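You operate a simulated robot arm through the tools that you are given. There is no shell and no other tool. Be economical: measure what you need, move in short steps, check, and stop when the job is done.

The job below is to be done with a simulated robot arm. You get a single attempt, and the scene is never put back.

TASK
Fit the teal ring on the pink card's pin and the purple ring on pin 3.
Fine: lift the yellow bar first and lower it after. Where these are worked on the way, their far stop is far enough and under half their travel is too little: yellow bar.

The check looks at the end state, three seconds after you hand in, the way a careful person would. Anything else that was tipped, shoved, dropped, spilled or broken makes it a failure.

THE ROBOT
A 6-joint arm with a two-finger gripper, fixed in place. Base frame: the origin is at the foot of the arm, x ahead of it, y to its left, z up. Units: m, degrees, N and s.
With the tool pointing down near the work surface it reaches from about 0.5 to 0.82 m from the base axis. Its first joint turns from -166.0 to 166.0 degrees. Payload 1.66 kg.
The TCP is the grasp point between the finger pads, 0.016 m short of the fingertips. In the tool frame z runs along the fingers and y along their closing line. The gripper opens to 0.111 m. The gripper's body begins 0.104 m behind the TCP.
Orientation is told as [roll, pitch, yaw] about the base's x, y, z axes, in that order, counted from this pose: with the fingers straight down and closing along the base's y, the tool's x points along the base's -x, its y along +y and its z along -z.

THE INTERFACE
- The arm moves only by the tool drive_tool. Its argument "moves" is a list of rows, each a list of 7 numbers: the shift along the tool's x, y, z in units of 400 mm (1.0 is 400 mm), then the turn, a rotation vector about the tool's x, y, z in units of 90 degrees (1.0 is 90 degrees), then the opening, from 0 (shut) to 1 (fully open). In form: [[tx, ty, tz, wx, wy, wz, hand], ...]. A call has 1 to 10 rows; each row is the pose to reach, as a shift and turn from the pose commanded when the call began, along the tool's axes at that moment. A call with a number of a shift or a turn outside -1 to 1 is refused whole. Rows are played at 5 a second. More than 0.05 m and 8.6 degrees between two rows, or a gripper value outside its range, and nothing of the call is played. Where a pose cannot be reached the arm comes as near as it can. A force on the tool above 40 N (or 10 N above the force at the start of the call, whichever is more), or a blocked arm, ends the call early, and 0.2 s more pass. Each finger halts on what it meets, pressing with about 27 N; the grip force reading is that of the motor and also rises with nothing between the fingers. The clock runs only during rows and for 0.2 s after the last one: add rows that repeat a pose to give the fingers time. It gives the time, the measured TCP pose, the force on the tool (base axes), the opening and the grip force at its end, in the units of the frame above (readings bear some noise), with the torque about the TCP (base axes, N m) and any sound that the robot's microphone picked up, and new pictures: "views" is both (left out), scene, wrist or none.
- Cameras (640 x 400 px; columns grow to the right, rows downward): "scene" is fixed at [0.0499, 0.6499, 1.4819]; the picture's right is [-0.86, -0.51, 0.00], its down [-0.13, 0.21, -0.97] and it looks along [0.50, -0.83, -0.25] (base axes); focal length 349 px, centre (320, 200). "wrist" rides on the gripper at [0.07, 0.013, -0.143] in the tool frame; the picture's right is [-0.19, 0.98, 0.00], its down [-0.87, -0.17, -0.47] and it looks along [-0.46, -0.09, 0.88] (tool axes); focal length 230 px, centre (320, 200). There is no depth. A picture from a camera that has moved, and an enlarged one, comes with that camera's place and axes in the base frame and with its lens.
- lift_body(by): slides the trunk up (or, below 0, down) by that many m; the arm rides with it, the base frame stays. It gives what a move gives, with no picture.
- zoom(camera, box): a new picture of the part [left, top, right, bottom] of that camera's present view, enlarged. It takes no simulated time.
- sign_off(): hands the job in; it is judged then, once.

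Work in short steps. Places have to be worked out from the pictures, the camera data and where the tool is seen: move nearer, look again, correct. Check each grasp and each placing, and mend what went wrong. You have 120 turns and 200 pictures in all, those below and enlarged ones among them. Open the gripper and draw the arm clear of the work before you hand the job in, unless the task says otherwise; then end with one line.

The tools are called after ">>>" as a command line: name --pt "numbers of a row" for each row, then --argument value for the rest, lists and objects as JSON in quotes. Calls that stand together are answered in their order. drive_tool: Moves the arm, as the interface text tells. Its arguments: {"type":"object","properties":{"moves":{"type":"array","items":{"type":"array","items":{"type":"number"}}},"views":{"type":"string","enum":["both","scene","wrist","none"]}},"required":["moves"]} The other tools are called the same way: lift_body (by) slides the trunk up or down; zoom (camera, box) takes an enlarged picture of a part of a camera's view; sign_off () hands the job in.

At the start:

```text
clock: 0.0
ee_pos: [0.3291, -0.1522, 1.2659]
ee_rot: [0.0, 0.0, 0.0]
force: [0.1, -1.4, -0.5]
moment: [0.01, 0.06, 0.02]
width: 0.1106
grasp_force: 0.0
trunk travel left (down, up): [-0.275, 0.315]
```

scene: 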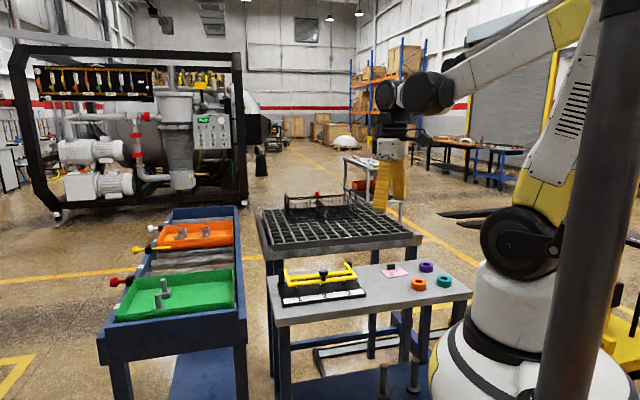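
wrist: 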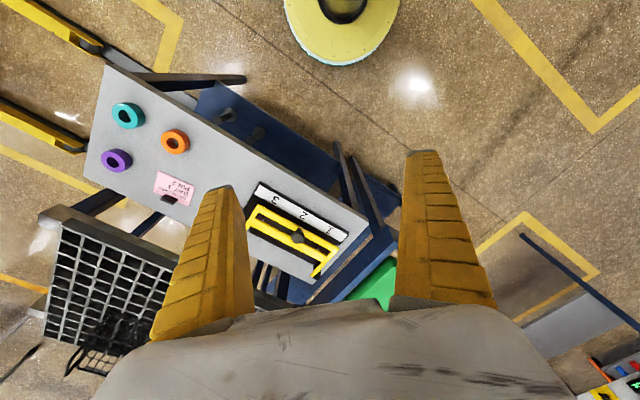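

The pictures show a small table with rings, a pink card and a yellow bar fixture. I'll enlarge both views to read the card and the fixture.

>>> zoom --camera "scene" --box '[260, 240, 480, 340]'

>>> zoom --camera "wrist" --box '[80, 80, 380, 290]'

>>> zoom --camera "wrist" --box '[140, 160, 220, 220]'

```text
2.91 times, centred on (370, 290) of scene
camera zoom: at [0.0499, 0.6499, 1.4819], right [-0.86, -0.51, 0.0], down [-0.13, 0.21, -0.97], along [0.5, -0.83, -0.25], focal length 1016 px, centre (174, -62)
```

zoom: 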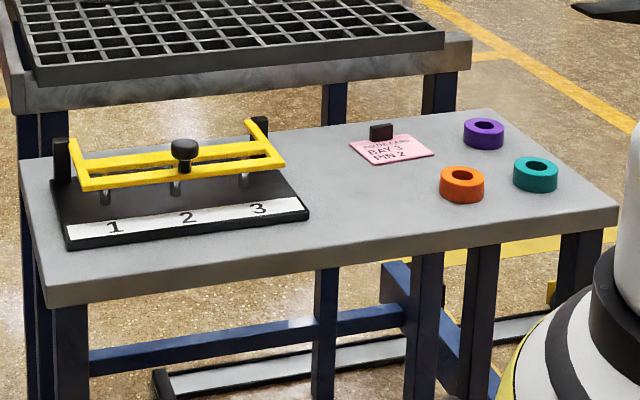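

```text
1.90 times, centred on (230, 185) of wrist
camera zoom: at [0.2594, -0.1381, 1.4069], right [0.19, 0.98, 0.0], down [0.87, -0.17, 0.47], along [0.46, -0.09, -0.88], focal length 438 px, centre (491, 229)
```

zoom: 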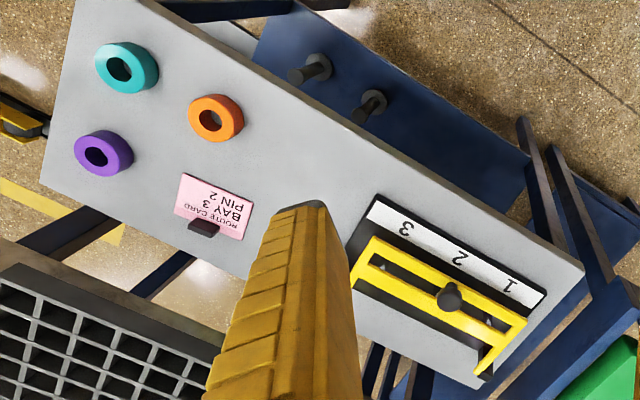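

```text
6.67 times, centred on (180, 190) of wrist
camera zoom: at [0.2594, -0.1381, 1.4069], right [0.19, 0.98, 0.0], down [0.87, -0.17, 0.47], along [0.46, -0.09, -0.88], focal length 1534 px, centre (1253, 267)
```

zoom: 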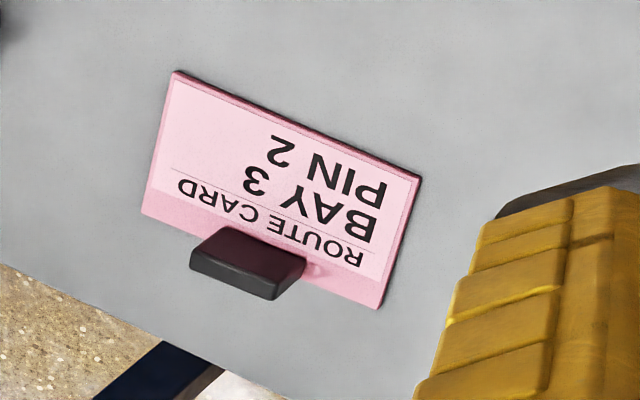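

The card says pin 2, so teal goes on pin 2 and purple on pin 3. I put the ring tops at z ~0.89 and the knob near (0.57, -0.25, 0.97). I'll move the wrist camera closer to the fixture to see the mechanism.

>>> drive_tool --pt "-0.0625 -0.042 0.0625 0 0 0 1" --pt "-0.125 -0.083 0.125 0 0 0 1" --pt "-0.1875 -0.125 0.1875 0 0 0 1" --pt "-0.25 -0.167 0.25 0 0 0 1" --pt "-0.3125 -0.208 0.3125 0 0 0 1" --pt "-0.375 -0.25 0.375 0 0 0 1" --pt "-0.375 -0.25 0.375 0 0 0 1"

```text
clock: 1.6
ee_pos: [0.4809, -0.2523, 1.1142]
ee_rot: [0.0, 0.1, 0.0]
force: [0.8, 0.1, 0.4]
moment: [-0.03, -0.02, -0.03]
width: 0.111
grasp_force: 0.1
trunk travel left (down, up): [-0.275, 0.315]
camera wrist: at [0.4092, -0.2381, 1.2568], right [0.19, 0.98, 0.0], down [0.87, -0.17, 0.47], along [0.46, -0.09, -0.88], focal length 230 px, centre (320, 200)
```

scene: 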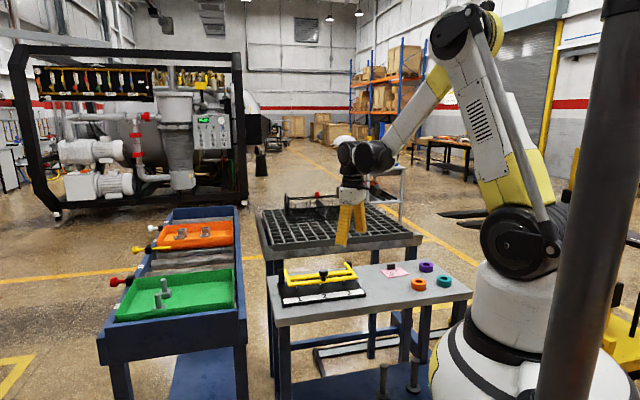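
wrist: 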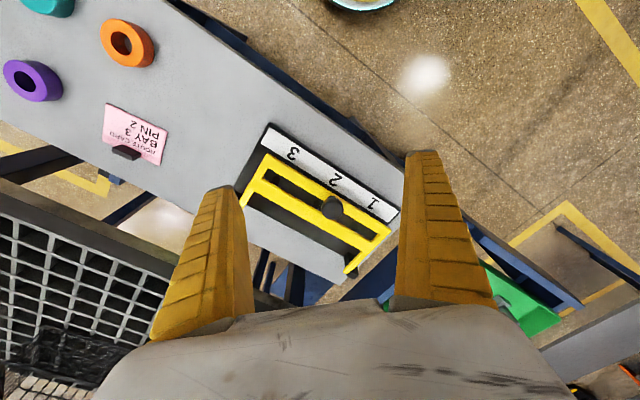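

>>> zoom --camera "wrist" --box '[230, 110, 410, 290]'

>>> zoom --camera "scene" --box '[270, 250, 380, 315]'

```text
2.22 times, centred on (320, 200) of wrist
camera zoom: at [0.4092, -0.2381, 1.2568], right [0.19, 0.98, 0.0], down [0.87, -0.17, 0.47], along [0.46, -0.09, -0.88], focal length 511 px, centre (320, 200)
```

zoom: 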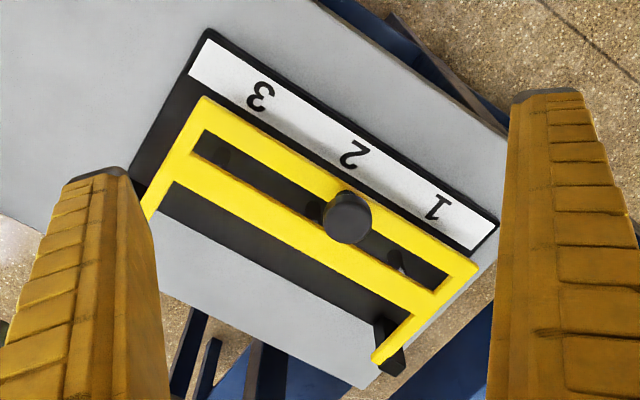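

```text
5.82 times, centred on (325, 282) of scene
camera zoom: at [0.0499, 0.6499, 1.4819], right [-0.86, -0.51, 0.0], down [-0.13, 0.21, -0.97], along [0.5, -0.83, -0.25], focal length 2032 px, centre (291, -280)
```

zoom: 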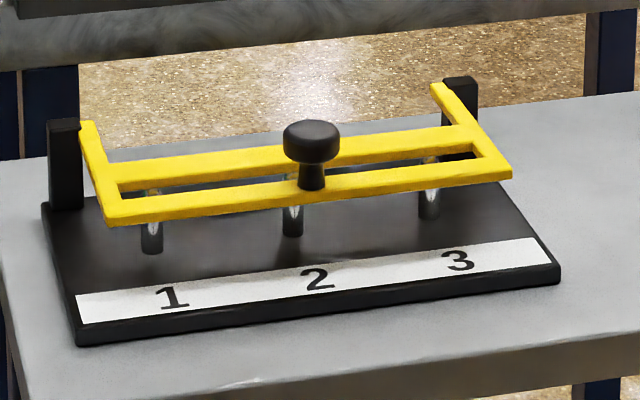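

The bar is a hinged frame with its axis along the two rear posts and a knob on the front crossbar. I estimate the knob head centre at (0.571, -0.251, 0.967) and the hinge line running at about 45°. I'll yaw the tool -45° and hover over the knob.

>>> drive_tool --pt "-0.0375 0 0.02 0 0 0.0834 1" --pt "-0.075 0 0.04 0 0 0.1667 1" --pt "-0.1125 0 0.06 0 0 0.25 1" --pt "-0.15 0.003 0.08 0 0 0.3333 1" --pt "-0.1875 0.003 0.1 0 0 0.4167 1" --pt "-0.225 0.003 0.1 0 0 0.5 1" --pt "-0.225 0.003 0.1 0 0 0.5 1"

```text
clock: 3.2
ee_pos: [0.5724, -0.2507, 1.0749]
ee_rot: [0.0, 0.1, -45.0]
force: [-0.1, -0.1, 0.7]
moment: [-0.03, 0.0, -0.02]
width: 0.1106
grasp_force: 0.1
trunk travel left (down, up): [-0.275, 0.315]
camera wrist: at [0.53, -0.1913, 1.2161], right [0.83, 0.56, 0.0], down [0.49, -0.73, 0.47], along [0.26, -0.39, -0.88], focal length 230 px, centre (320, 200)
```

scene: 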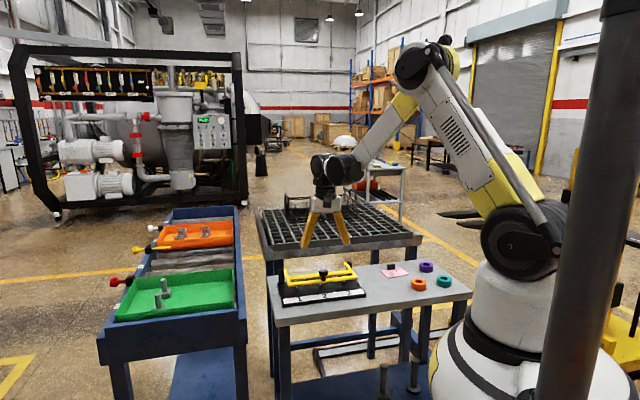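
wrist: 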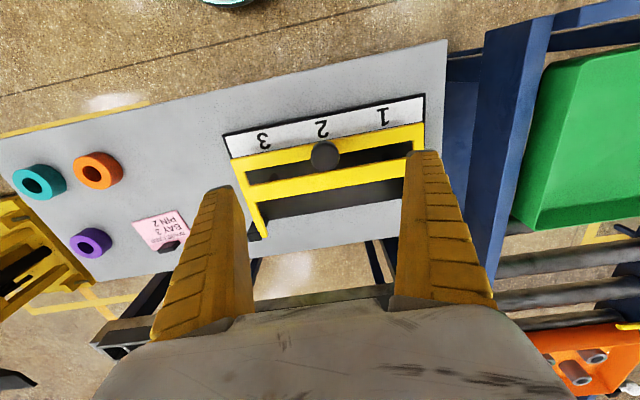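

The knob re-measures at (0.574, -0.249), right under the TCP, and the closing line is parallel to the bar. I'll go down to knob height.

>>> drive_tool --pt "0 0 0.07 0 0 0 1" --pt "0 0 0.14 0 0 0 1" --pt "0 0 0.2 0 0 0 1" --pt "0 0 0.24 0 0 0 1" --pt "0 0 0.263 0 0 0 1" --pt "0 0 0.263 0 0 0 1"

>>> zoom --camera "scene" --box '[270, 220, 390, 315]'

```text
clock: 4.6
ee_pos: [0.571, -0.2514, 0.97]
ee_rot: [0.0, 0.0, -45.0]
force: [-0.8, 0.7, 0.8]
moment: [-0.01, -0.02, 0.02]
width: 0.1107
grasp_force: 0.0
trunk travel left (down, up): [-0.275, 0.315]
camera wrist: at [0.5295, -0.1913, 1.1105], right [0.83, 0.56, 0.0], down [0.49, -0.73, 0.47], along [0.26, -0.39, -0.88], focal length 230 px, centre (320, 200)
```

scene: 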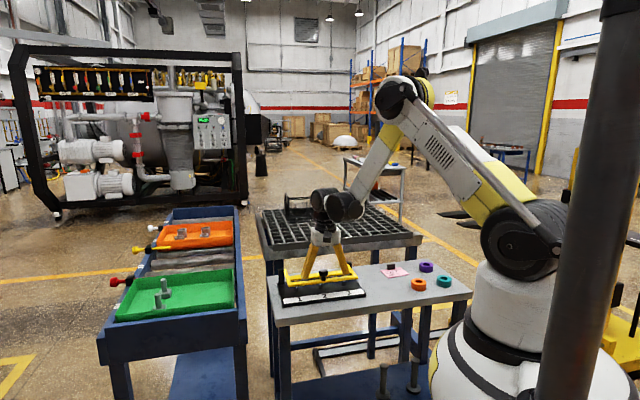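
wrist: 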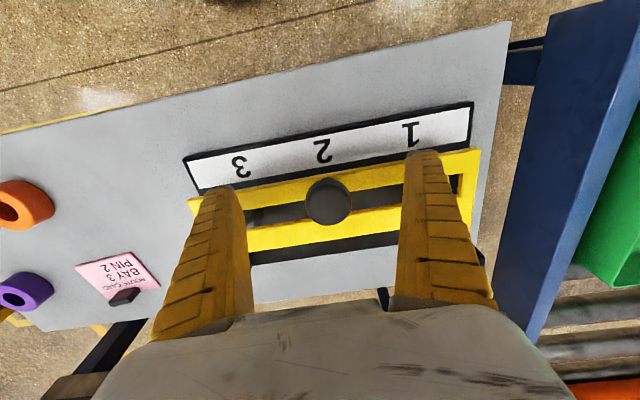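

```text
4.21 times, centred on (330, 268) of scene
camera zoom: at [0.0499, 0.6499, 1.4819], right [-0.86, -0.51, 0.0], down [-0.13, 0.21, -0.97], along [0.5, -0.83, -0.25], focal length 1471 px, centre (278, -84)
```

zoom: 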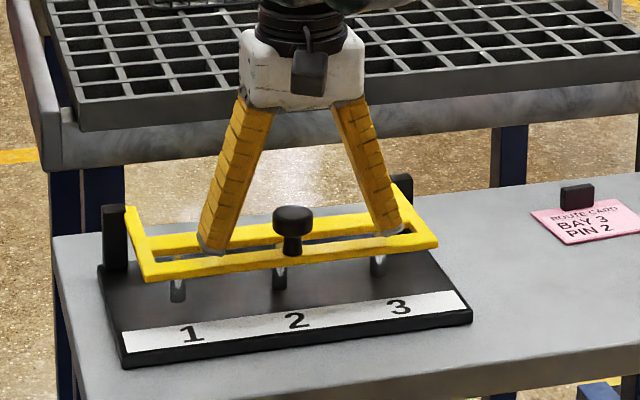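

The TCP is within about 4 mm of the knob centre. I'll close on the knob.

>>> drive_tool --pt "0 0 0 0 0 0 0.5" --pt "0 0 0 0 0 0 0.2" --pt "0 0 0 0 0 0 0.2" --pt "0 0 0 0 0 0 0.2" --pt "0 0 0 0 0 0 0.2" --views "wrist"

```text
clock: 5.8
ee_pos: [0.5713, -0.2511, 0.9682]
ee_rot: [0.1, 0.0, -44.9]
force: [13.4, 10.8, 4.1]
moment: [0.1, -0.19, 0.07]
width: 0.0355
grasp_force: 10.5
trunk travel left (down, up): [-0.275, 0.315]
camera wrist: at [0.5307, -0.19, 1.1104], right [0.83, 0.56, 0.0], down [0.49, -0.73, 0.47], along [0.26, -0.39, -0.88], focal length 230 px, centre (320, 200)
```

wrist: 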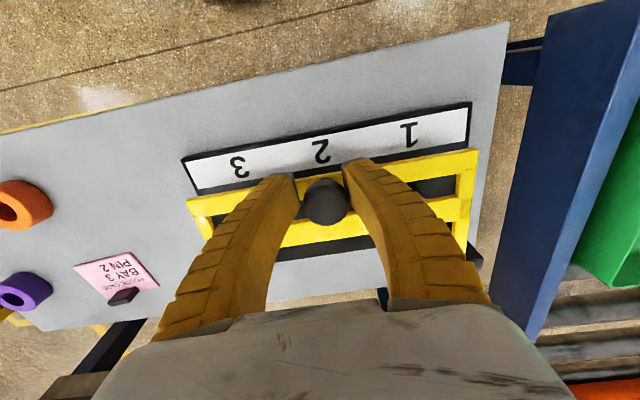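

Width is 0.0355 with a side force along the closing line, so the knob sits about 3 mm to +y of the tool. I'll shift that way and close fully.

>>> drive_tool --pt "0 0.005 0 0 0 0 0.25" --pt "0 0.009 0 0 0 0 0.1" --pt "0 0.009 0 0 0 0 0.1" --pt "0 0.009 0 0 0 0 0.1" --views "none"

```text
clock: 6.8
ee_pos: [0.5734, -0.248, 0.9702]
ee_rot: [-0.1, -0.1, -44.9]
force: [10.5, 8.0, 8.4]
moment: [-0.06, -0.16, 0.23]
width: 0.0274
grasp_force: 34.2
trunk travel left (down, up): [-0.275, 0.315]
```

The grip holds at 0.0274 m. I'll lift along the arc (radius ~0.11) for 20°, tilting the tool with the lid, and check the forces.

>>> drive_tool --pt "0 0.004 0 0 0 0 0.05" --pt "-0.0075 0.004 -0.023 0 0.0556 0 0.05" --pt "-0.017 0.004 -0.0453 0 0.111 0 0.05" --pt "-0.0285 0.004 -0.0667 0 0.1667 0 0.05" --pt "-0.0415 0.004 -0.087 0 0.222 0 0.05"

>>> zoom --camera "scene" --box '[270, 200, 390, 315]'

```text
clock: 8.0
ee_pos: [0.5856, -0.2585, 1.005]
ee_rot: [0.0, 20.0, -44.9]
force: [-12.3, -0.7, 9.4]
moment: [-0.45, -0.34, 0.12]
width: 0.0255
grasp_force: 33.9
trunk travel left (down, up): [-0.275, 0.315]
camera wrist: at [0.5811, -0.2368, 1.1627], right [0.82, 0.57, -0.06], down [0.57, -0.81, 0.15], along [0.03, -0.16, -0.99], focal length 230 px, centre (320, 200)
```

scene: 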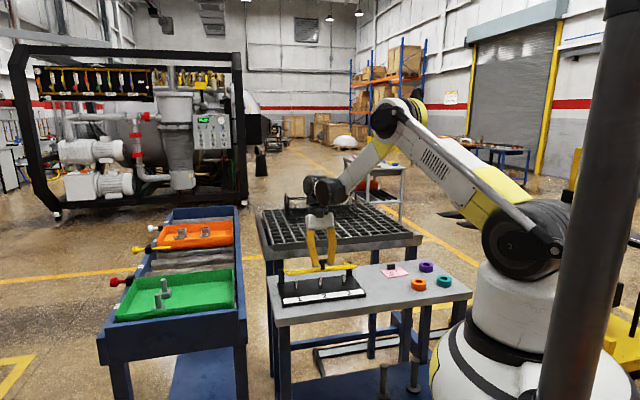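
wrist: 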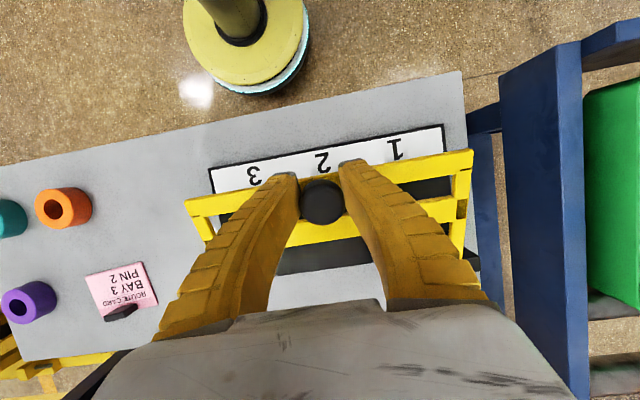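

```text
3.48 times, centred on (330, 258) of scene
camera zoom: at [0.0499, 0.6499, 1.4819], right [-0.86, -0.51, 0.0], down [-0.13, 0.21, -0.97], along [0.5, -0.83, -0.25], focal length 1215 px, centre (285, 0)
```

zoom: 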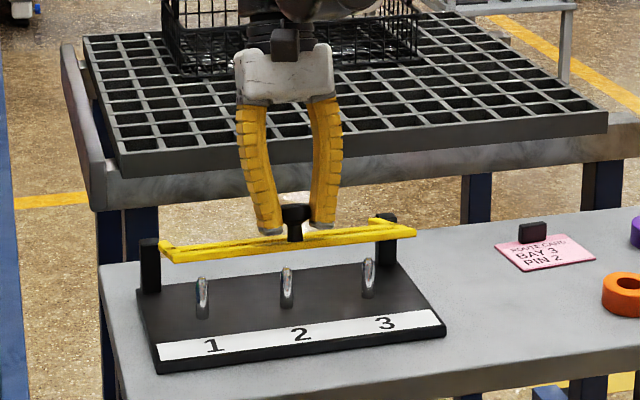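

The lid follows well and the pins are visible below it. Since the motion is rigid about the hinge, the same rows apply again in the tilted frame, so I'll do another 20°.

>>> drive_tool --pt "-0.0075 -0.004 -0.023 0 0.0556 0 0.05" --pt "-0.017 -0.004 -0.0453 0 0.111 0 0.05" --pt "-0.0285 -0.004 -0.0667 0 0.1667 0 0.05" --pt "-0.0415 -0.004 -0.087 0 0.222 0 0.05" --views "scene"

>>> zoom --camera "scene" --box '[270, 200, 390, 315]'

```text
clock: 8.9
ee_pos: [0.5933, -0.2696, 1.0226]
ee_rot: [0.7, 26.8, -45.6]
force: [-14.2, -8.5, -0.4]
moment: [-0.04, 0.25, -0.15]
width: 0.0254
grasp_force: 33.7
out of reach, approached as far as the arm can: row 2, 3, 4
trunk travel left (down, up): [-0.275, 0.315]
stopped in row 4: the force on the tool passed its limit at 44 N (the readings are from after the stop); the commanded pose is now the measured one
```

scene: 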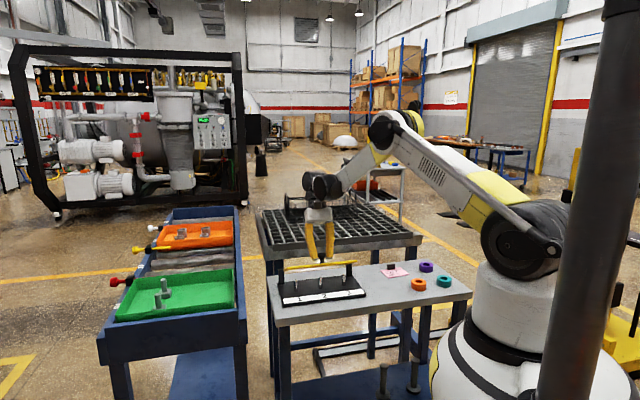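

```text
3.48 times, centred on (330, 258) of scene
camera zoom: at [0.0499, 0.6499, 1.4819], right [-0.86, -0.51, 0.0], down [-0.13, 0.21, -0.97], along [0.5, -0.83, -0.25], focal length 1215 px, centre (285, 0)
```

zoom: 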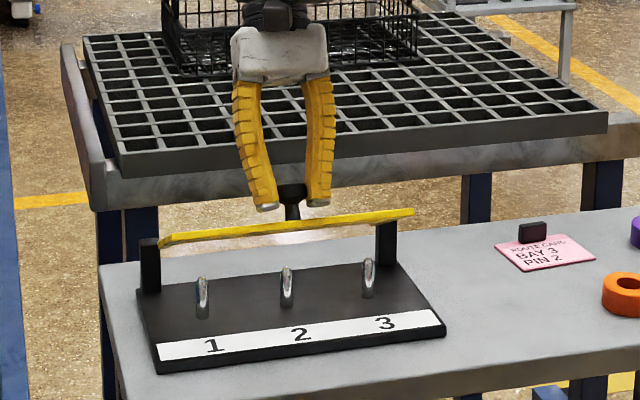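

Tilting further is out of reach, but the translation matches the hinge arc (now about 30° open). I'll continue along the arc while bringing the tool back toward vertical, so the knob pivots between the pads.

>>> drive_tool --pt "-0.0088 0 -0.0225 0 -0.04 0 0.05" --pt "-0.0198 0 -0.0445 0 -0.08 0 0.05" --pt "-0.0323 0 -0.065 0 -0.12 0 0.05" --pt "-0.0465 0 -0.0845 0 -0.16 0 0.05" --views "scene"

>>> zoom --camera "scene" --box '[270, 200, 390, 315]'

```text
clock: 9.9
ee_pos: [0.6162, -0.2903, 1.0447]
ee_rot: [0.9, 12.4, -45.7]
force: [-19.0, -6.9, -3.0]
moment: [0.54, 0.82, 0.02]
width: 0.0238
grasp_force: 34.1
trunk travel left (down, up): [-0.275, 0.315]
```

scene: 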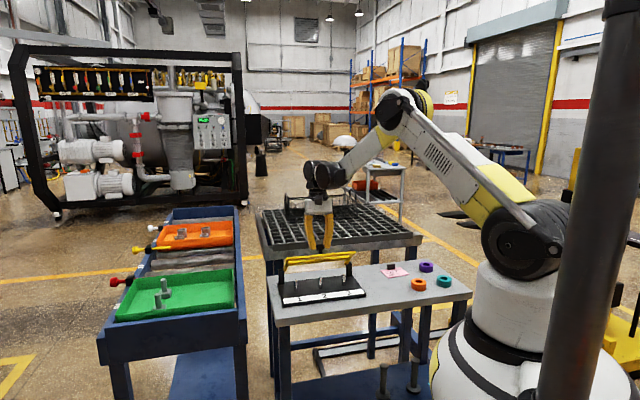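

```text
3.48 times, centred on (330, 258) of scene
camera zoom: at [0.0499, 0.6499, 1.4819], right [-0.86, -0.51, 0.0], down [-0.13, 0.21, -0.97], along [0.5, -0.83, -0.25], focal length 1215 px, centre (285, 0)
```

zoom: 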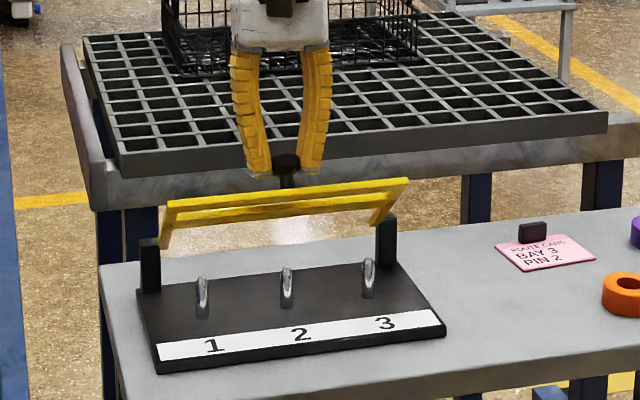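

The lid is about 45–50° open and still gripped, with the knob near the fingertips. I'll continue another 20° along the arc at constant tilt, dropping slightly to keep the knob in the pads.

>>> drive_tool --pt "-0.02 -0.003 -0.0125 0 0 0 0.05" --pt "-0.041 -0.005 -0.022 0 0 0 0.05" --pt "-0.0635 -0.005 -0.03 0 0 0 0.05" --pt "-0.086 -0.005 -0.036 0 0 0 0.05" --views "scene"

>>> zoom --camera "scene" --box '[270, 200, 390, 315]'

```text
clock: 10.9
ee_pos: [0.6409, -0.3162, 1.0525]
ee_rot: [0.9, 12.3, -45.6]
force: [-11.8, 10.5, 23.0]
moment: [0.93, 0.88, 0.02]
width: 0.0362
grasp_force: 33.4
trunk travel left (down, up): [-0.275, 0.315]
```

scene: 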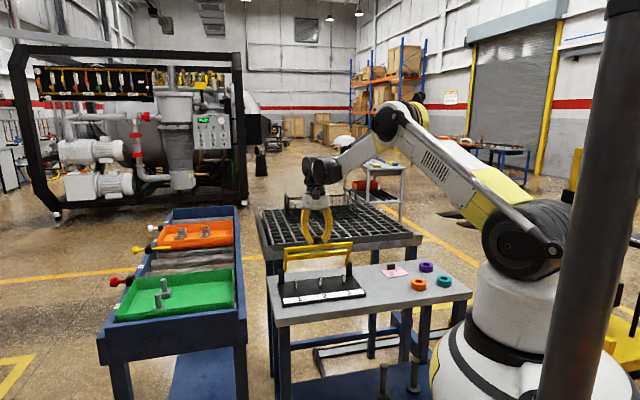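

```text
3.48 times, centred on (330, 258) of scene
camera zoom: at [0.0499, 0.6499, 1.4819], right [-0.86, -0.51, 0.0], down [-0.13, 0.21, -0.97], along [0.5, -0.83, -0.25], focal length 1215 px, centre (285, 0)
```

zoom: 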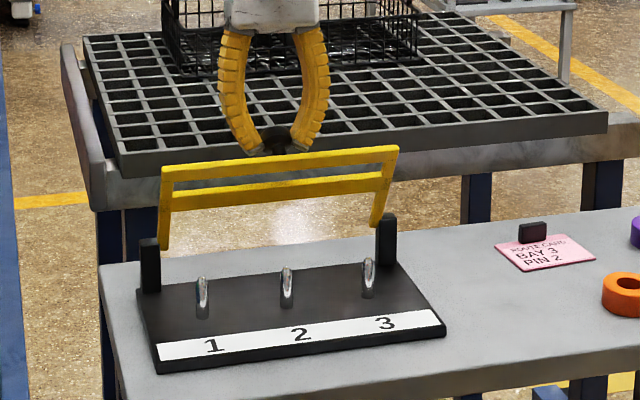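

The lid is now at about 70°. There's some upward force on the tool, so I'll ease up slightly and carry on over the top to about 90°.

>>> drive_tool --pt "-0.022 0 -0.0133 0 0 0 0.05" --pt "-0.0458 0 -0.017 0 0 0 0.05" --pt "-0.07 0 -0.0188 0 0 0 0.05" --pt "-0.094 0 -0.0185 0 0 0 0.05"

>>> zoom --camera "scene" --box '[270, 200, 390, 315]'

```text
clock: 11.9
ee_pos: [0.6706, -0.345, 1.0472]
ee_rot: [0.8, 12.4, -45.7]
force: [-2.2, 10.6, -5.9]
moment: [0.5, 0.53, -0.04]
width: 0.0258
grasp_force: 34.1
trunk travel left (down, up): [-0.275, 0.315]
camera wrist: at [0.6515, -0.3093, 1.2013], right [0.83, 0.55, -0.03], down [0.54, -0.8, 0.27], along [0.13, -0.24, -0.96], focal length 230 px, centre (320, 200)
```

scene: 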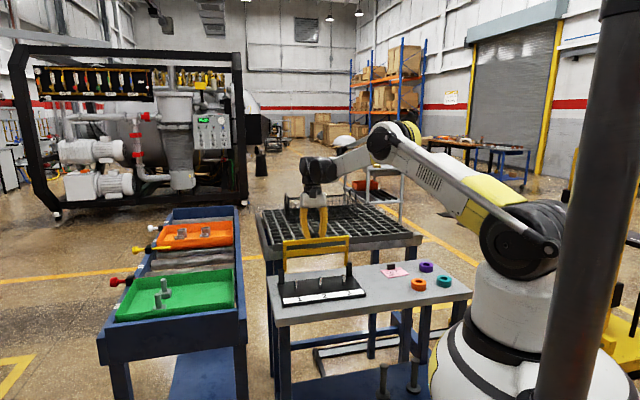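
wrist: 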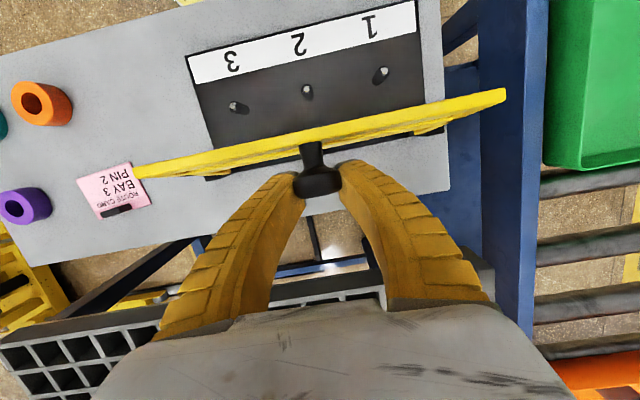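

```text
3.48 times, centred on (330, 258) of scene
camera zoom: at [0.0499, 0.6499, 1.4819], right [-0.86, -0.51, 0.0], down [-0.13, 0.21, -0.97], along [0.5, -0.83, -0.25], focal length 1215 px, centre (285, 0)
```

zoom: 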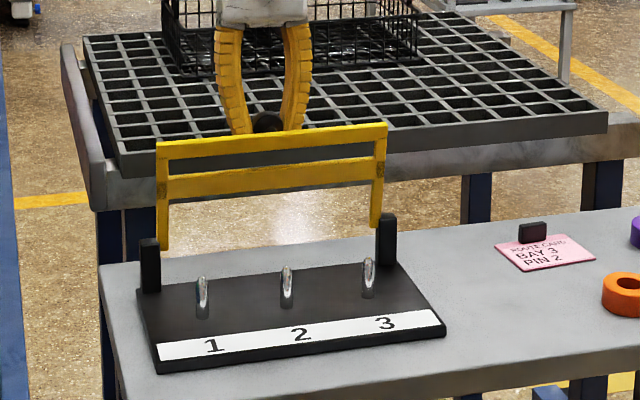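

The lid is near 90°. I'll keep following the arc toward the far stop, letting the force limit catch the stop.

>>> drive_tool --pt "-0.0243 0 0.0023 0 -0.03 0 0.05" --pt "-0.048 0 0.0068 0 -0.06 0 0.05" --pt "-0.0713 0 0.0135 0 -0.09 0 0.05"

>>> zoom --camera "scene" --box '[270, 200, 390, 315]'

```text
clock: 12.7
ee_pos: [0.689, -0.3628, 1.036]
ee_rot: [0.7, 4.3, -45.8]
force: [-5.8, 13.3, -17.9]
moment: [0.36, 0.41, -0.07]
width: 0.0237
grasp_force: 33.5
trunk travel left (down, up): [-0.275, 0.315]
camera wrist: at [0.6556, -0.3125, 1.1833], right [0.84, 0.55, 0.0], down [0.5, -0.77, 0.4], along [0.22, -0.34, -0.92], focal length 230 px, centre (320, 200)
```

scene: 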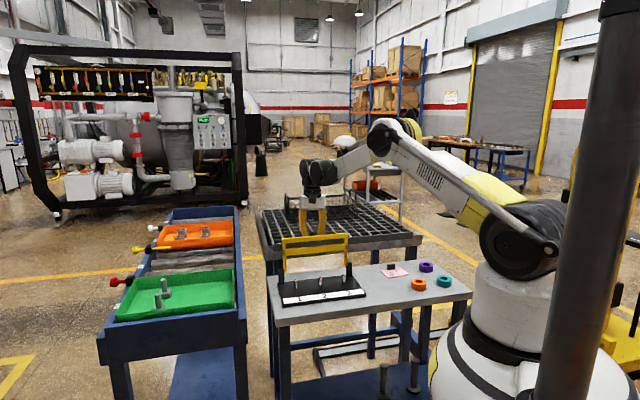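
wrist: 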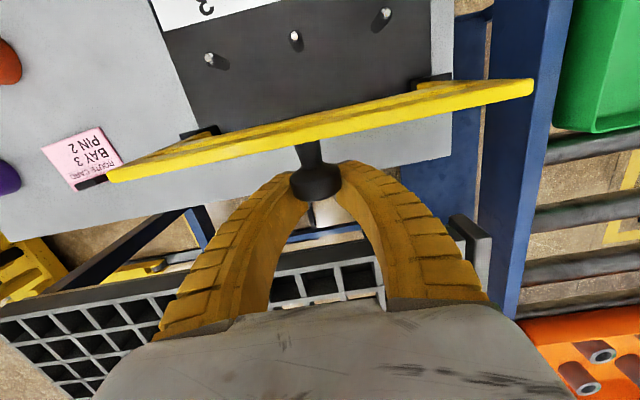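

```text
3.48 times, centred on (330, 258) of scene
camera zoom: at [0.0499, 0.6499, 1.4819], right [-0.86, -0.51, 0.0], down [-0.13, 0.21, -0.97], along [0.5, -0.83, -0.25], focal length 1215 px, centre (285, 0)
```

zoom: 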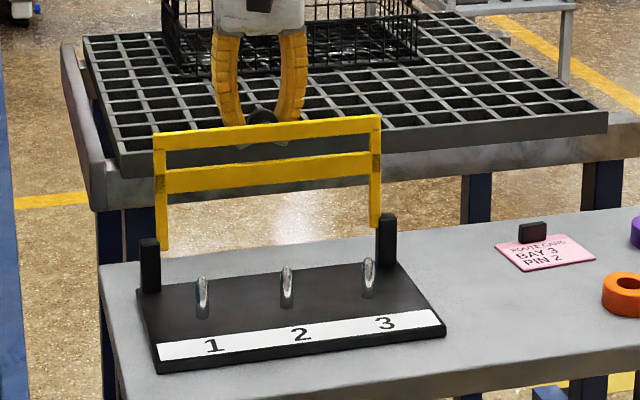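

There's now resistance toward the front, so the lid is probably near its stop. One more small push to confirm, then I'll look.

>>> drive_tool --pt "-0.012 0 0.006 0 0 0 0.05" --pt "-0.024 0 0.013 0 0 0 0.05" --pt "-0.024 0 0.013 0 0 0 0.05" --views "wrist"

>>> zoom --camera "scene" --box '[270, 200, 390, 315]'

```text
clock: 13.5
ee_pos: [0.6956, -0.3705, 1.0301]
ee_rot: [0.8, 4.5, -45.8]
force: [-12.4, 15.8, -25.0]
moment: [0.39, 0.36, -0.03]
width: 0.0226
grasp_force: 34.0
trunk travel left (down, up): [-0.275, 0.315]
camera wrist: at [0.6621, -0.319, 1.1781], right [0.84, 0.55, 0.0], down [0.5, -0.77, 0.4], along [0.22, -0.34, -0.92], focal length 230 px, centre (320, 200)
```

wrist: 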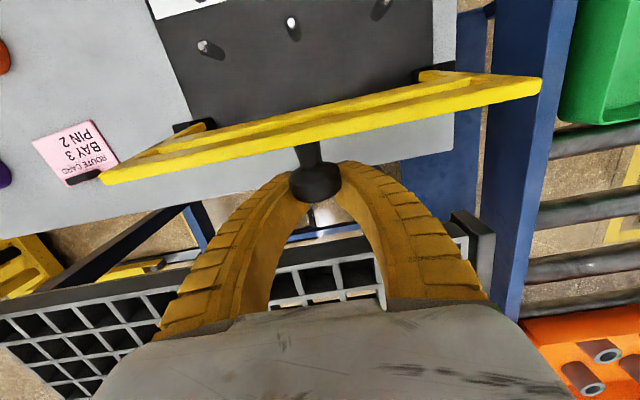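

```text
3.48 times, centred on (330, 258) of scene
camera zoom: at [0.0499, 0.6499, 1.4819], right [-0.86, -0.51, 0.0], down [-0.13, 0.21, -0.97], along [0.5, -0.83, -0.25], focal length 1215 px, centre (285, 0)
```

zoom: 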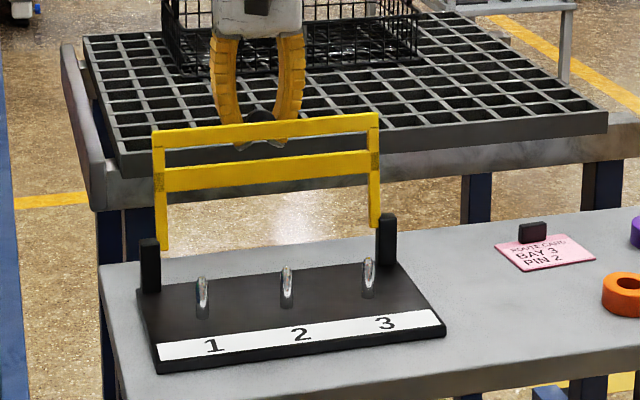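

The lid is well past vertical (about 100°). I'll open the fingers and see if it stays.

>>> drive_tool --pt "0 0 0 0 0 0 0.3" --pt "0 0 0 0 0 0 0.6" --pt "0 0 0 0 0 0 0.6" --pt "0 0 0 0 0 0 0.6" --views "wrist"

>>> zoom --camera "scene" --box '[270, 200, 390, 315]'

```text
clock: 14.5
ee_pos: [0.6947, -0.3706, 1.0314]
ee_rot: [0.8, 4.3, -45.9]
force: [0.0, 0.1, -0.4]
moment: [0.01, 0.01, 0.01]
width: 0.0683
grasp_force: 1.2
trunk travel left (down, up): [-0.275, 0.315]
camera wrist: at [0.6614, -0.3197, 1.1787], right [0.84, 0.55, 0.0], down [0.5, -0.77, 0.4], along [0.22, -0.34, -0.92], focal length 230 px, centre (320, 200)
```

wrist: 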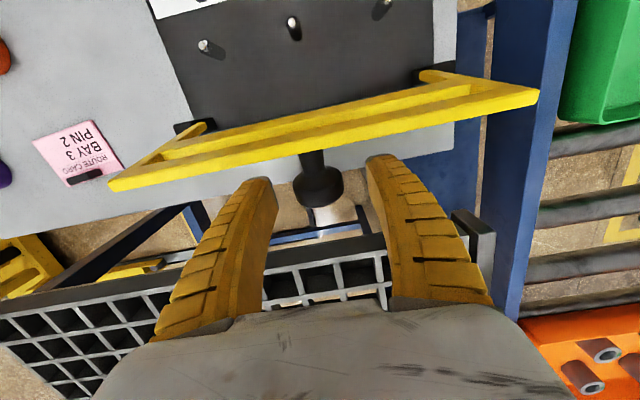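

```text
3.48 times, centred on (330, 258) of scene
camera zoom: at [0.0499, 0.6499, 1.4819], right [-0.86, -0.51, 0.0], down [-0.13, 0.21, -0.97], along [0.5, -0.83, -0.25], focal length 1215 px, centre (285, 0)
```

zoom: 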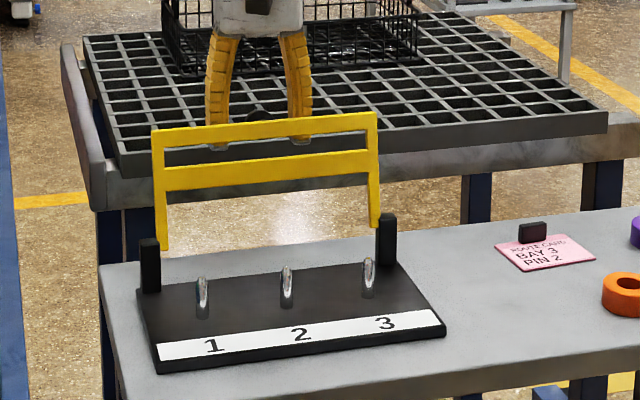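

The lid stays open, clear of the pins. I'll back straight up and level the tool.

>>> drive_tool --pt "0 0 -0.1 0 0 0 0.7" --pt "0 0 -0.2 0 0 0 0.7" --pt "0.03 0 -0.28 -0.009 -0.048 -0.01 0.7" --pt "0.03 0 -0.28 -0.009 -0.048 -0.01 0.7" --views "none"

```text
clock: 15.5
ee_pos: [0.6908, -0.3682, 1.1436]
ee_rot: [1.7, 0.1, -45.1]
force: [0.2, -0.5, -0.1]
moment: [0.01, 0.01, 0.01]
width: 0.0792
grasp_force: 1.2
trunk travel left (down, up): [-0.275, 0.315]
```

Next I level the leftover roll and travel to an overview of the rings.

>>> drive_tool --pt "0.046 -0.1 0 0.019 0 0 0.7" --pt "0.091 -0.199 0 0.019 0 0 0.7" --pt "0.137 -0.299 0.01 0.019 0 0 0.7" --pt "0.183 -0.398 0.03 0.019 0 0 0.7" --pt "0.228 -0.498 0.05 0.019 0 0 0.7" --pt "0.274 -0.597 0.07 0.019 0 0 0.7" --pt "0.32 -0.697 0.09 0.019 0 0 0.7" --pt "0.365 -0.797 0.11 0.019 0 0 0.7" --pt "0.411 -0.896 0.125 0.019 0 0 0.7" --pt "0.4565 -0.996 0.125 0.019 0 0 0.7" --views "both"

```text
clock: 17.7
ee_pos: [0.2806, -0.5219, 1.0813]
ee_rot: [0.0, 0.0, -45.0]
force: [0.6, -0.5, 0.0]
moment: [0.01, 0.0, -0.01]
width: 0.079
grasp_force: 1.0
trunk travel left (down, up): [-0.275, 0.315]
camera wrist: at [0.2406, -0.4617, 1.2233], right [0.83, 0.56, 0.0], down [0.49, -0.73, 0.47], along [0.26, -0.39, -0.88], focal length 230 px, centre (320, 200)
```

scene: 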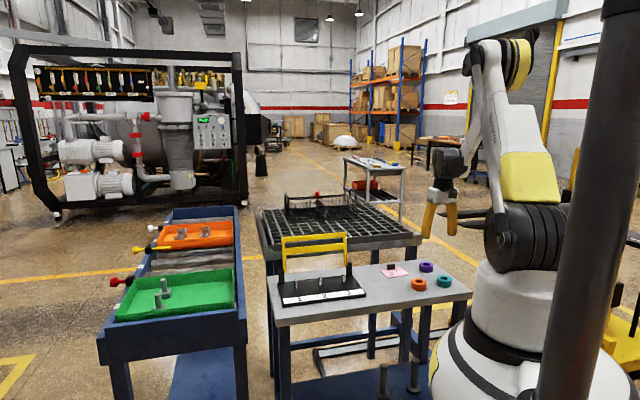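
wrist: 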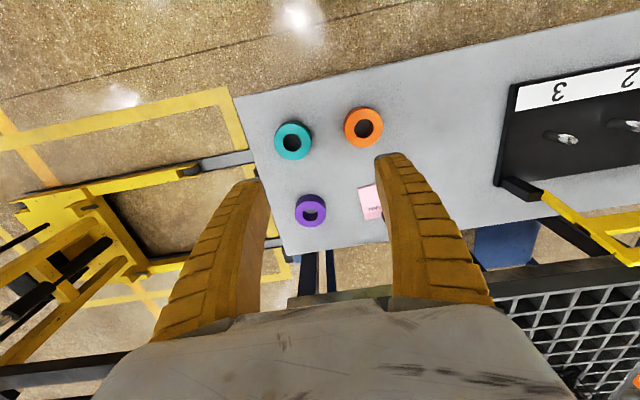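

Both rings are in view, so I'll enlarge for accurate centres.

>>> zoom --camera "wrist" --box '[250, 90, 410, 240]'

>>> zoom --camera "scene" --box '[370, 245, 480, 310]'

```text
2.67 times, centred on (330, 165) of wrist
camera zoom: at [0.2406, -0.4617, 1.2233], right [0.83, 0.56, 0.0], down [0.49, -0.73, 0.47], along [0.26, -0.39, -0.88], focal length 614 px, centre (293, 293)
```

zoom: 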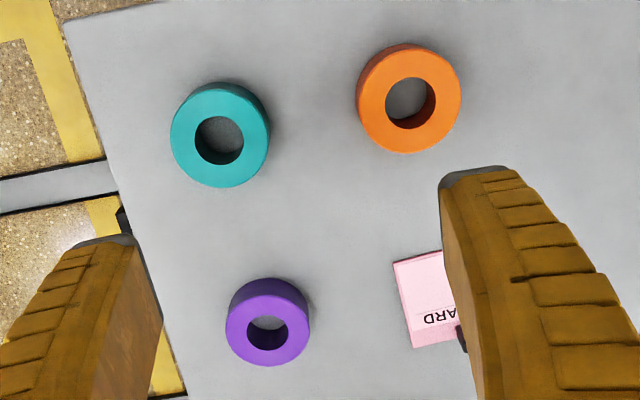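

```text
5.82 times, centred on (425, 278) of scene
camera zoom: at [0.0499, 0.6499, 1.4819], right [-0.86, -0.51, 0.0], down [-0.13, 0.21, -0.97], along [0.5, -0.83, -0.25], focal length 2032 px, centre (-291, -251)
```

zoom: 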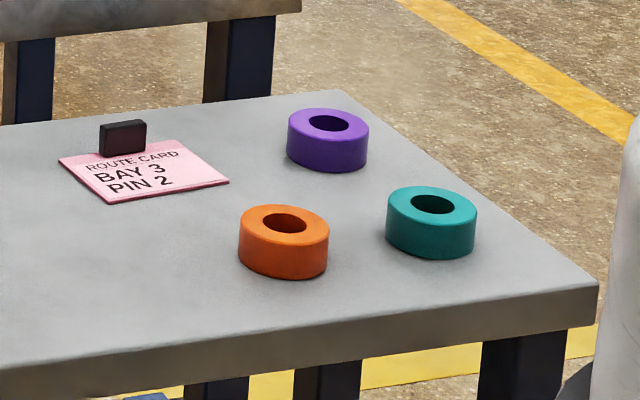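

I get teal centred at (0.253, -0.549) and purple at (0.3375, -0.634), with tops at z ~0.900, outer diameter ~53 mm and height ~23 mm. I'll descend over teal with the hand partly open and check.

>>> drive_tool --pt "0 -0.05 0.05 0 0 0 0.72" --pt "0.001 -0.097 0.13 0 0 0 0.72" --pt "0.001 -0.097 0.23 0 0 0 0.72" --pt "0.001 -0.097 0.32 0 0 0 0.72" --pt "0.001 -0.097 0.353 0 0 0 0.72" --pt "0.001 -0.097 0.353 0 0 0 0.72" --views "wrist"

>>> zoom --camera "scene" --box '[370, 225, 480, 310]'

```text
clock: 19.1
ee_pos: [0.2535, -0.5481, 0.9424]
ee_rot: [0.0, 0.0, -45.0]
force: [0.4, -1.1, -0.4]
moment: [0.03, 0.0, 0.0]
width: 0.0815
grasp_force: 0.6
trunk travel left (down, up): [-0.275, 0.315]
camera wrist: at [0.2126, -0.4889, 1.084], right [0.83, 0.56, 0.0], down [0.49, -0.73, 0.47], along [0.26, -0.39, -0.88], focal length 230 px, centre (320, 200)
```

wrist: 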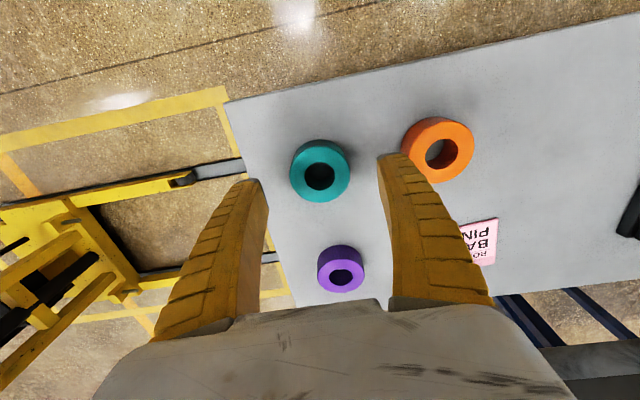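

```text
4.71 times, centred on (425, 268) of scene
camera zoom: at [0.0499, 0.6499, 1.4819], right [-0.86, -0.51, 0.0], down [-0.13, 0.21, -0.97], along [0.5, -0.83, -0.25], focal length 1644 px, centre (-174, -118)
```

zoom: 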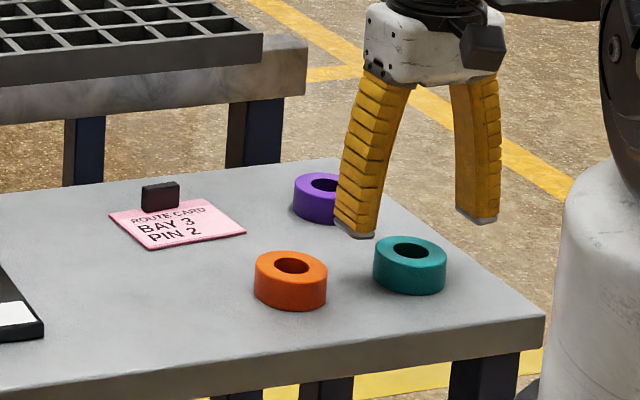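

Alignment is within 2 mm. I'll descend to grip height (tips ~3 mm above the table) and close.

>>> drive_tool --pt "-0.003 0 0.05 0 0 0 0.72" --pt "-0.003 0 0.09 0 0 0 0.72" --pt "-0.003 0 0.109 0 0 0 0.72" --pt "-0.003 0 0.109 0 0 0 0.5" --pt "-0.003 0 0.109 0 0 0 0.35" --pt "-0.003 0 0.109 0 0 0 0.35" --pt "-0.003 0 0.109 0 0 0 0.35" --views "wrist"

```text
clock: 20.7
ee_pos: [0.2547, -0.549, 0.8989]
ee_rot: [-0.2, 0.0, -45.1]
force: [0.1, -0.5, 7.6]
moment: [-0.22, -0.21, 0.03]
width: 0.047
grasp_force: 27.3
trunk travel left (down, up): [-0.275, 0.315]
camera wrist: at [0.2145, -0.4891, 1.0399], right [0.83, 0.56, 0.0], down [0.49, -0.73, 0.47], along [0.26, -0.39, -0.88], focal length 230 px, centre (320, 200)
```

wrist: 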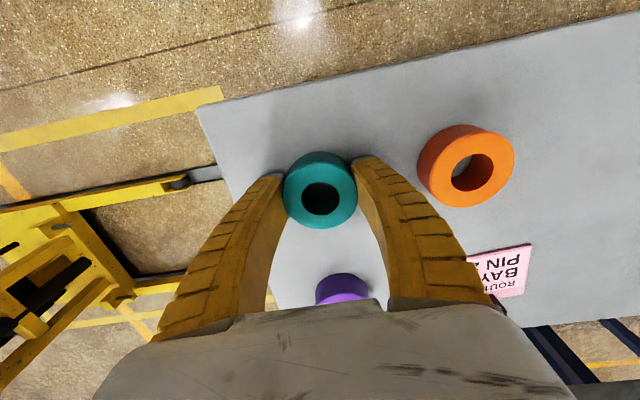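

Gripped at 0.047 m. I'll lift 0.1 m and check the hold.

>>> drive_tool --pt "0 0 -0.03 0 0 0 0.3" --pt "0 0 -0.1 0 0 0 0.3" --pt "0 0 -0.2 0 0 0 0.3" --pt "0 0 -0.3 0 0 0 0.3" --pt "0 0 -0.3 0 0 0 0.3"

>>> zoom --camera "wrist" --box '[240, 110, 400, 250]'

```text
clock: 21.9
ee_pos: [0.2537, -0.5494, 1.0155]
ee_rot: [0.0, -0.1, -45.0]
force: [0.2, 0.6, -3.6]
moment: [-0.01, 0.0, -0.04]
width: 0.0453
grasp_force: 27.2
trunk travel left (down, up): [-0.275, 0.315]
camera wrist: at [0.2148, -0.4906, 1.1572], right [0.83, 0.56, 0.0], down [0.49, -0.73, 0.47], along [0.26, -0.39, -0.88], focal length 230 px, centre (320, 200)
```

scene: 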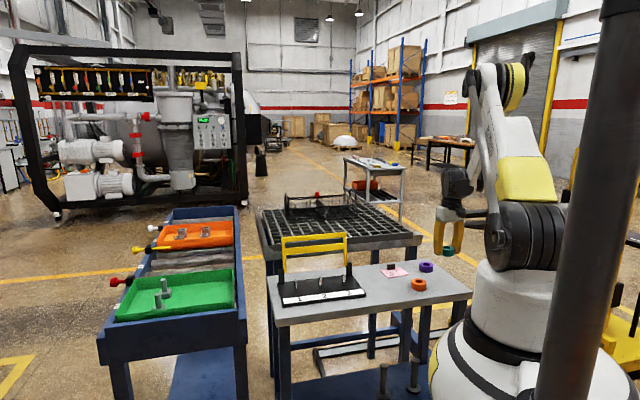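
wrist: 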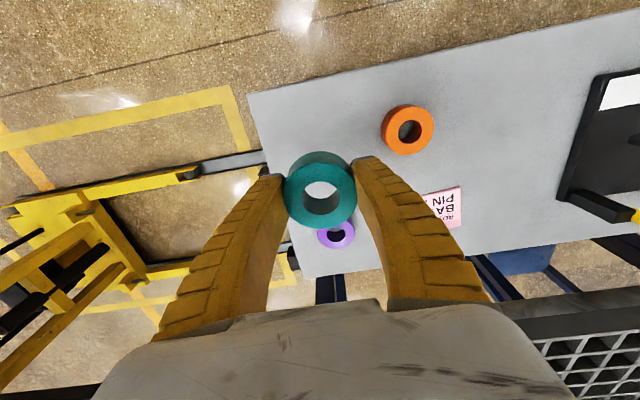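

```text
2.86 times, centred on (320, 180) of wrist
camera zoom: at [0.2148, -0.4906, 1.1572], right [0.83, 0.56, 0.0], down [0.49, -0.73, 0.47], along [0.26, -0.39, -0.88], focal length 657 px, centre (320, 257)
```

zoom: 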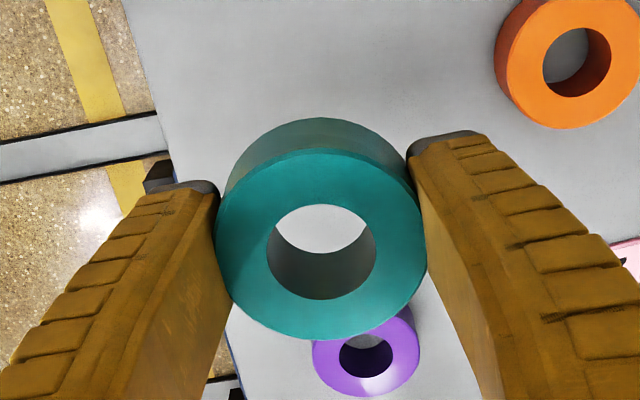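

The ring is held level, centred about 2 mm behind the TCP. I'll carry it high toward pin 2.

>>> drive_tool --pt "-0.0145 0.09 -0.06 0 0 0 0.3" --pt "-0.029 0.18 -0.12 0 0 0 0.3" --pt "-0.0435 0.28 -0.18 0 0 0 0.3" --pt "-0.058 0.38 -0.24 0 0 0 0.3" --pt "-0.0725 0.48 -0.3 0 0 0 0.3" --pt "-0.087 0.58 -0.336 0 0 0 0.3" --pt "-0.1 0.68 -0.336 0 0 0 0.3" --pt "-0.116 0.78 -0.336 0 0 0 0.3" --pt "-0.13 0.88 -0.336 0 0 0 0.3" --pt "-0.145 0.97 -0.336 0 0 0 0.3" --views "none"

>>> drive_tool --pt "0 0.06 0 0 0 0 0.3" --pt "0 0.12 0 0 0 0 0.3" --pt "0 0.127 0 0 0 0 0.3" --pt "0 0.127 0 0 0 0 0.3"

>>> zoom --camera "wrist" --box '[220, 80, 420, 240]'

>>> zoom --camera "scene" --box '[270, 210, 380, 310]'

```text
clock: 24.1
ee_pos: [0.5696, -0.3152, 1.152]
ee_rot: [-0.2, -0.1, -45.1]
force: [1.1, 0.4, -2.5]
moment: [-0.01, 0.04, 0.02]
width: 0.0451
grasp_force: 26.9
trunk travel left (down, up): [-0.275, 0.315]
```

```text
clock: 25.1
ee_pos: [0.6054, -0.2792, 1.151]
ee_rot: [-0.1, 0.1, -45.0]
force: [0.9, -1.0, -2.2]
moment: [0.01, -0.01, -0.02]
width: 0.0451
grasp_force: 27.1
trunk travel left (down, up): [-0.275, 0.315]
camera wrist: at [0.5648, -0.2196, 1.2935], right [0.83, 0.56, 0.0], down [0.49, -0.73, 0.47], along [0.26, -0.39, -0.88], focal length 230 px, centre (320, 200)
```

scene: 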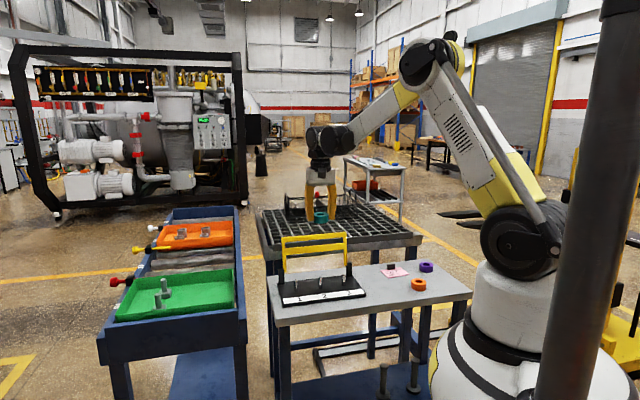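
wrist: 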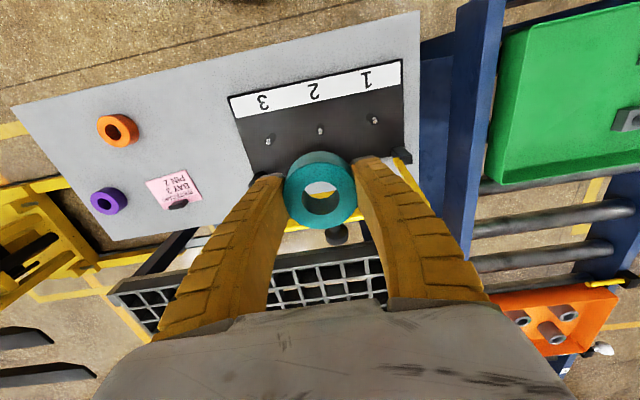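

```text
2.50 times, centred on (320, 160) of wrist
camera zoom: at [0.5648, -0.2196, 1.2935], right [0.83, 0.56, 0.0], down [0.49, -0.73, 0.47], along [0.26, -0.39, -0.88], focal length 575 px, centre (320, 300)
```

zoom: 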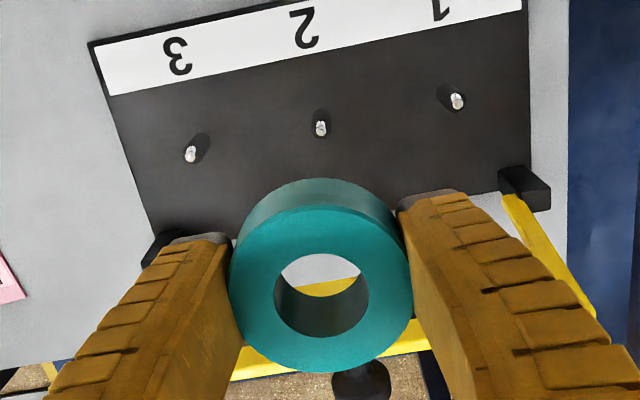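

```text
4.00 times, centred on (325, 260) of scene
camera zoom: at [0.0499, 0.6499, 1.4819], right [-0.86, -0.51, 0.0], down [-0.13, 0.21, -0.97], along [0.5, -0.83, -0.25], focal length 1397 px, centre (300, -40)
```

zoom: 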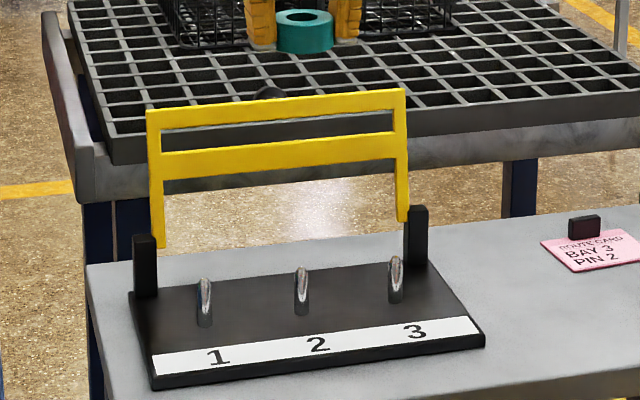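

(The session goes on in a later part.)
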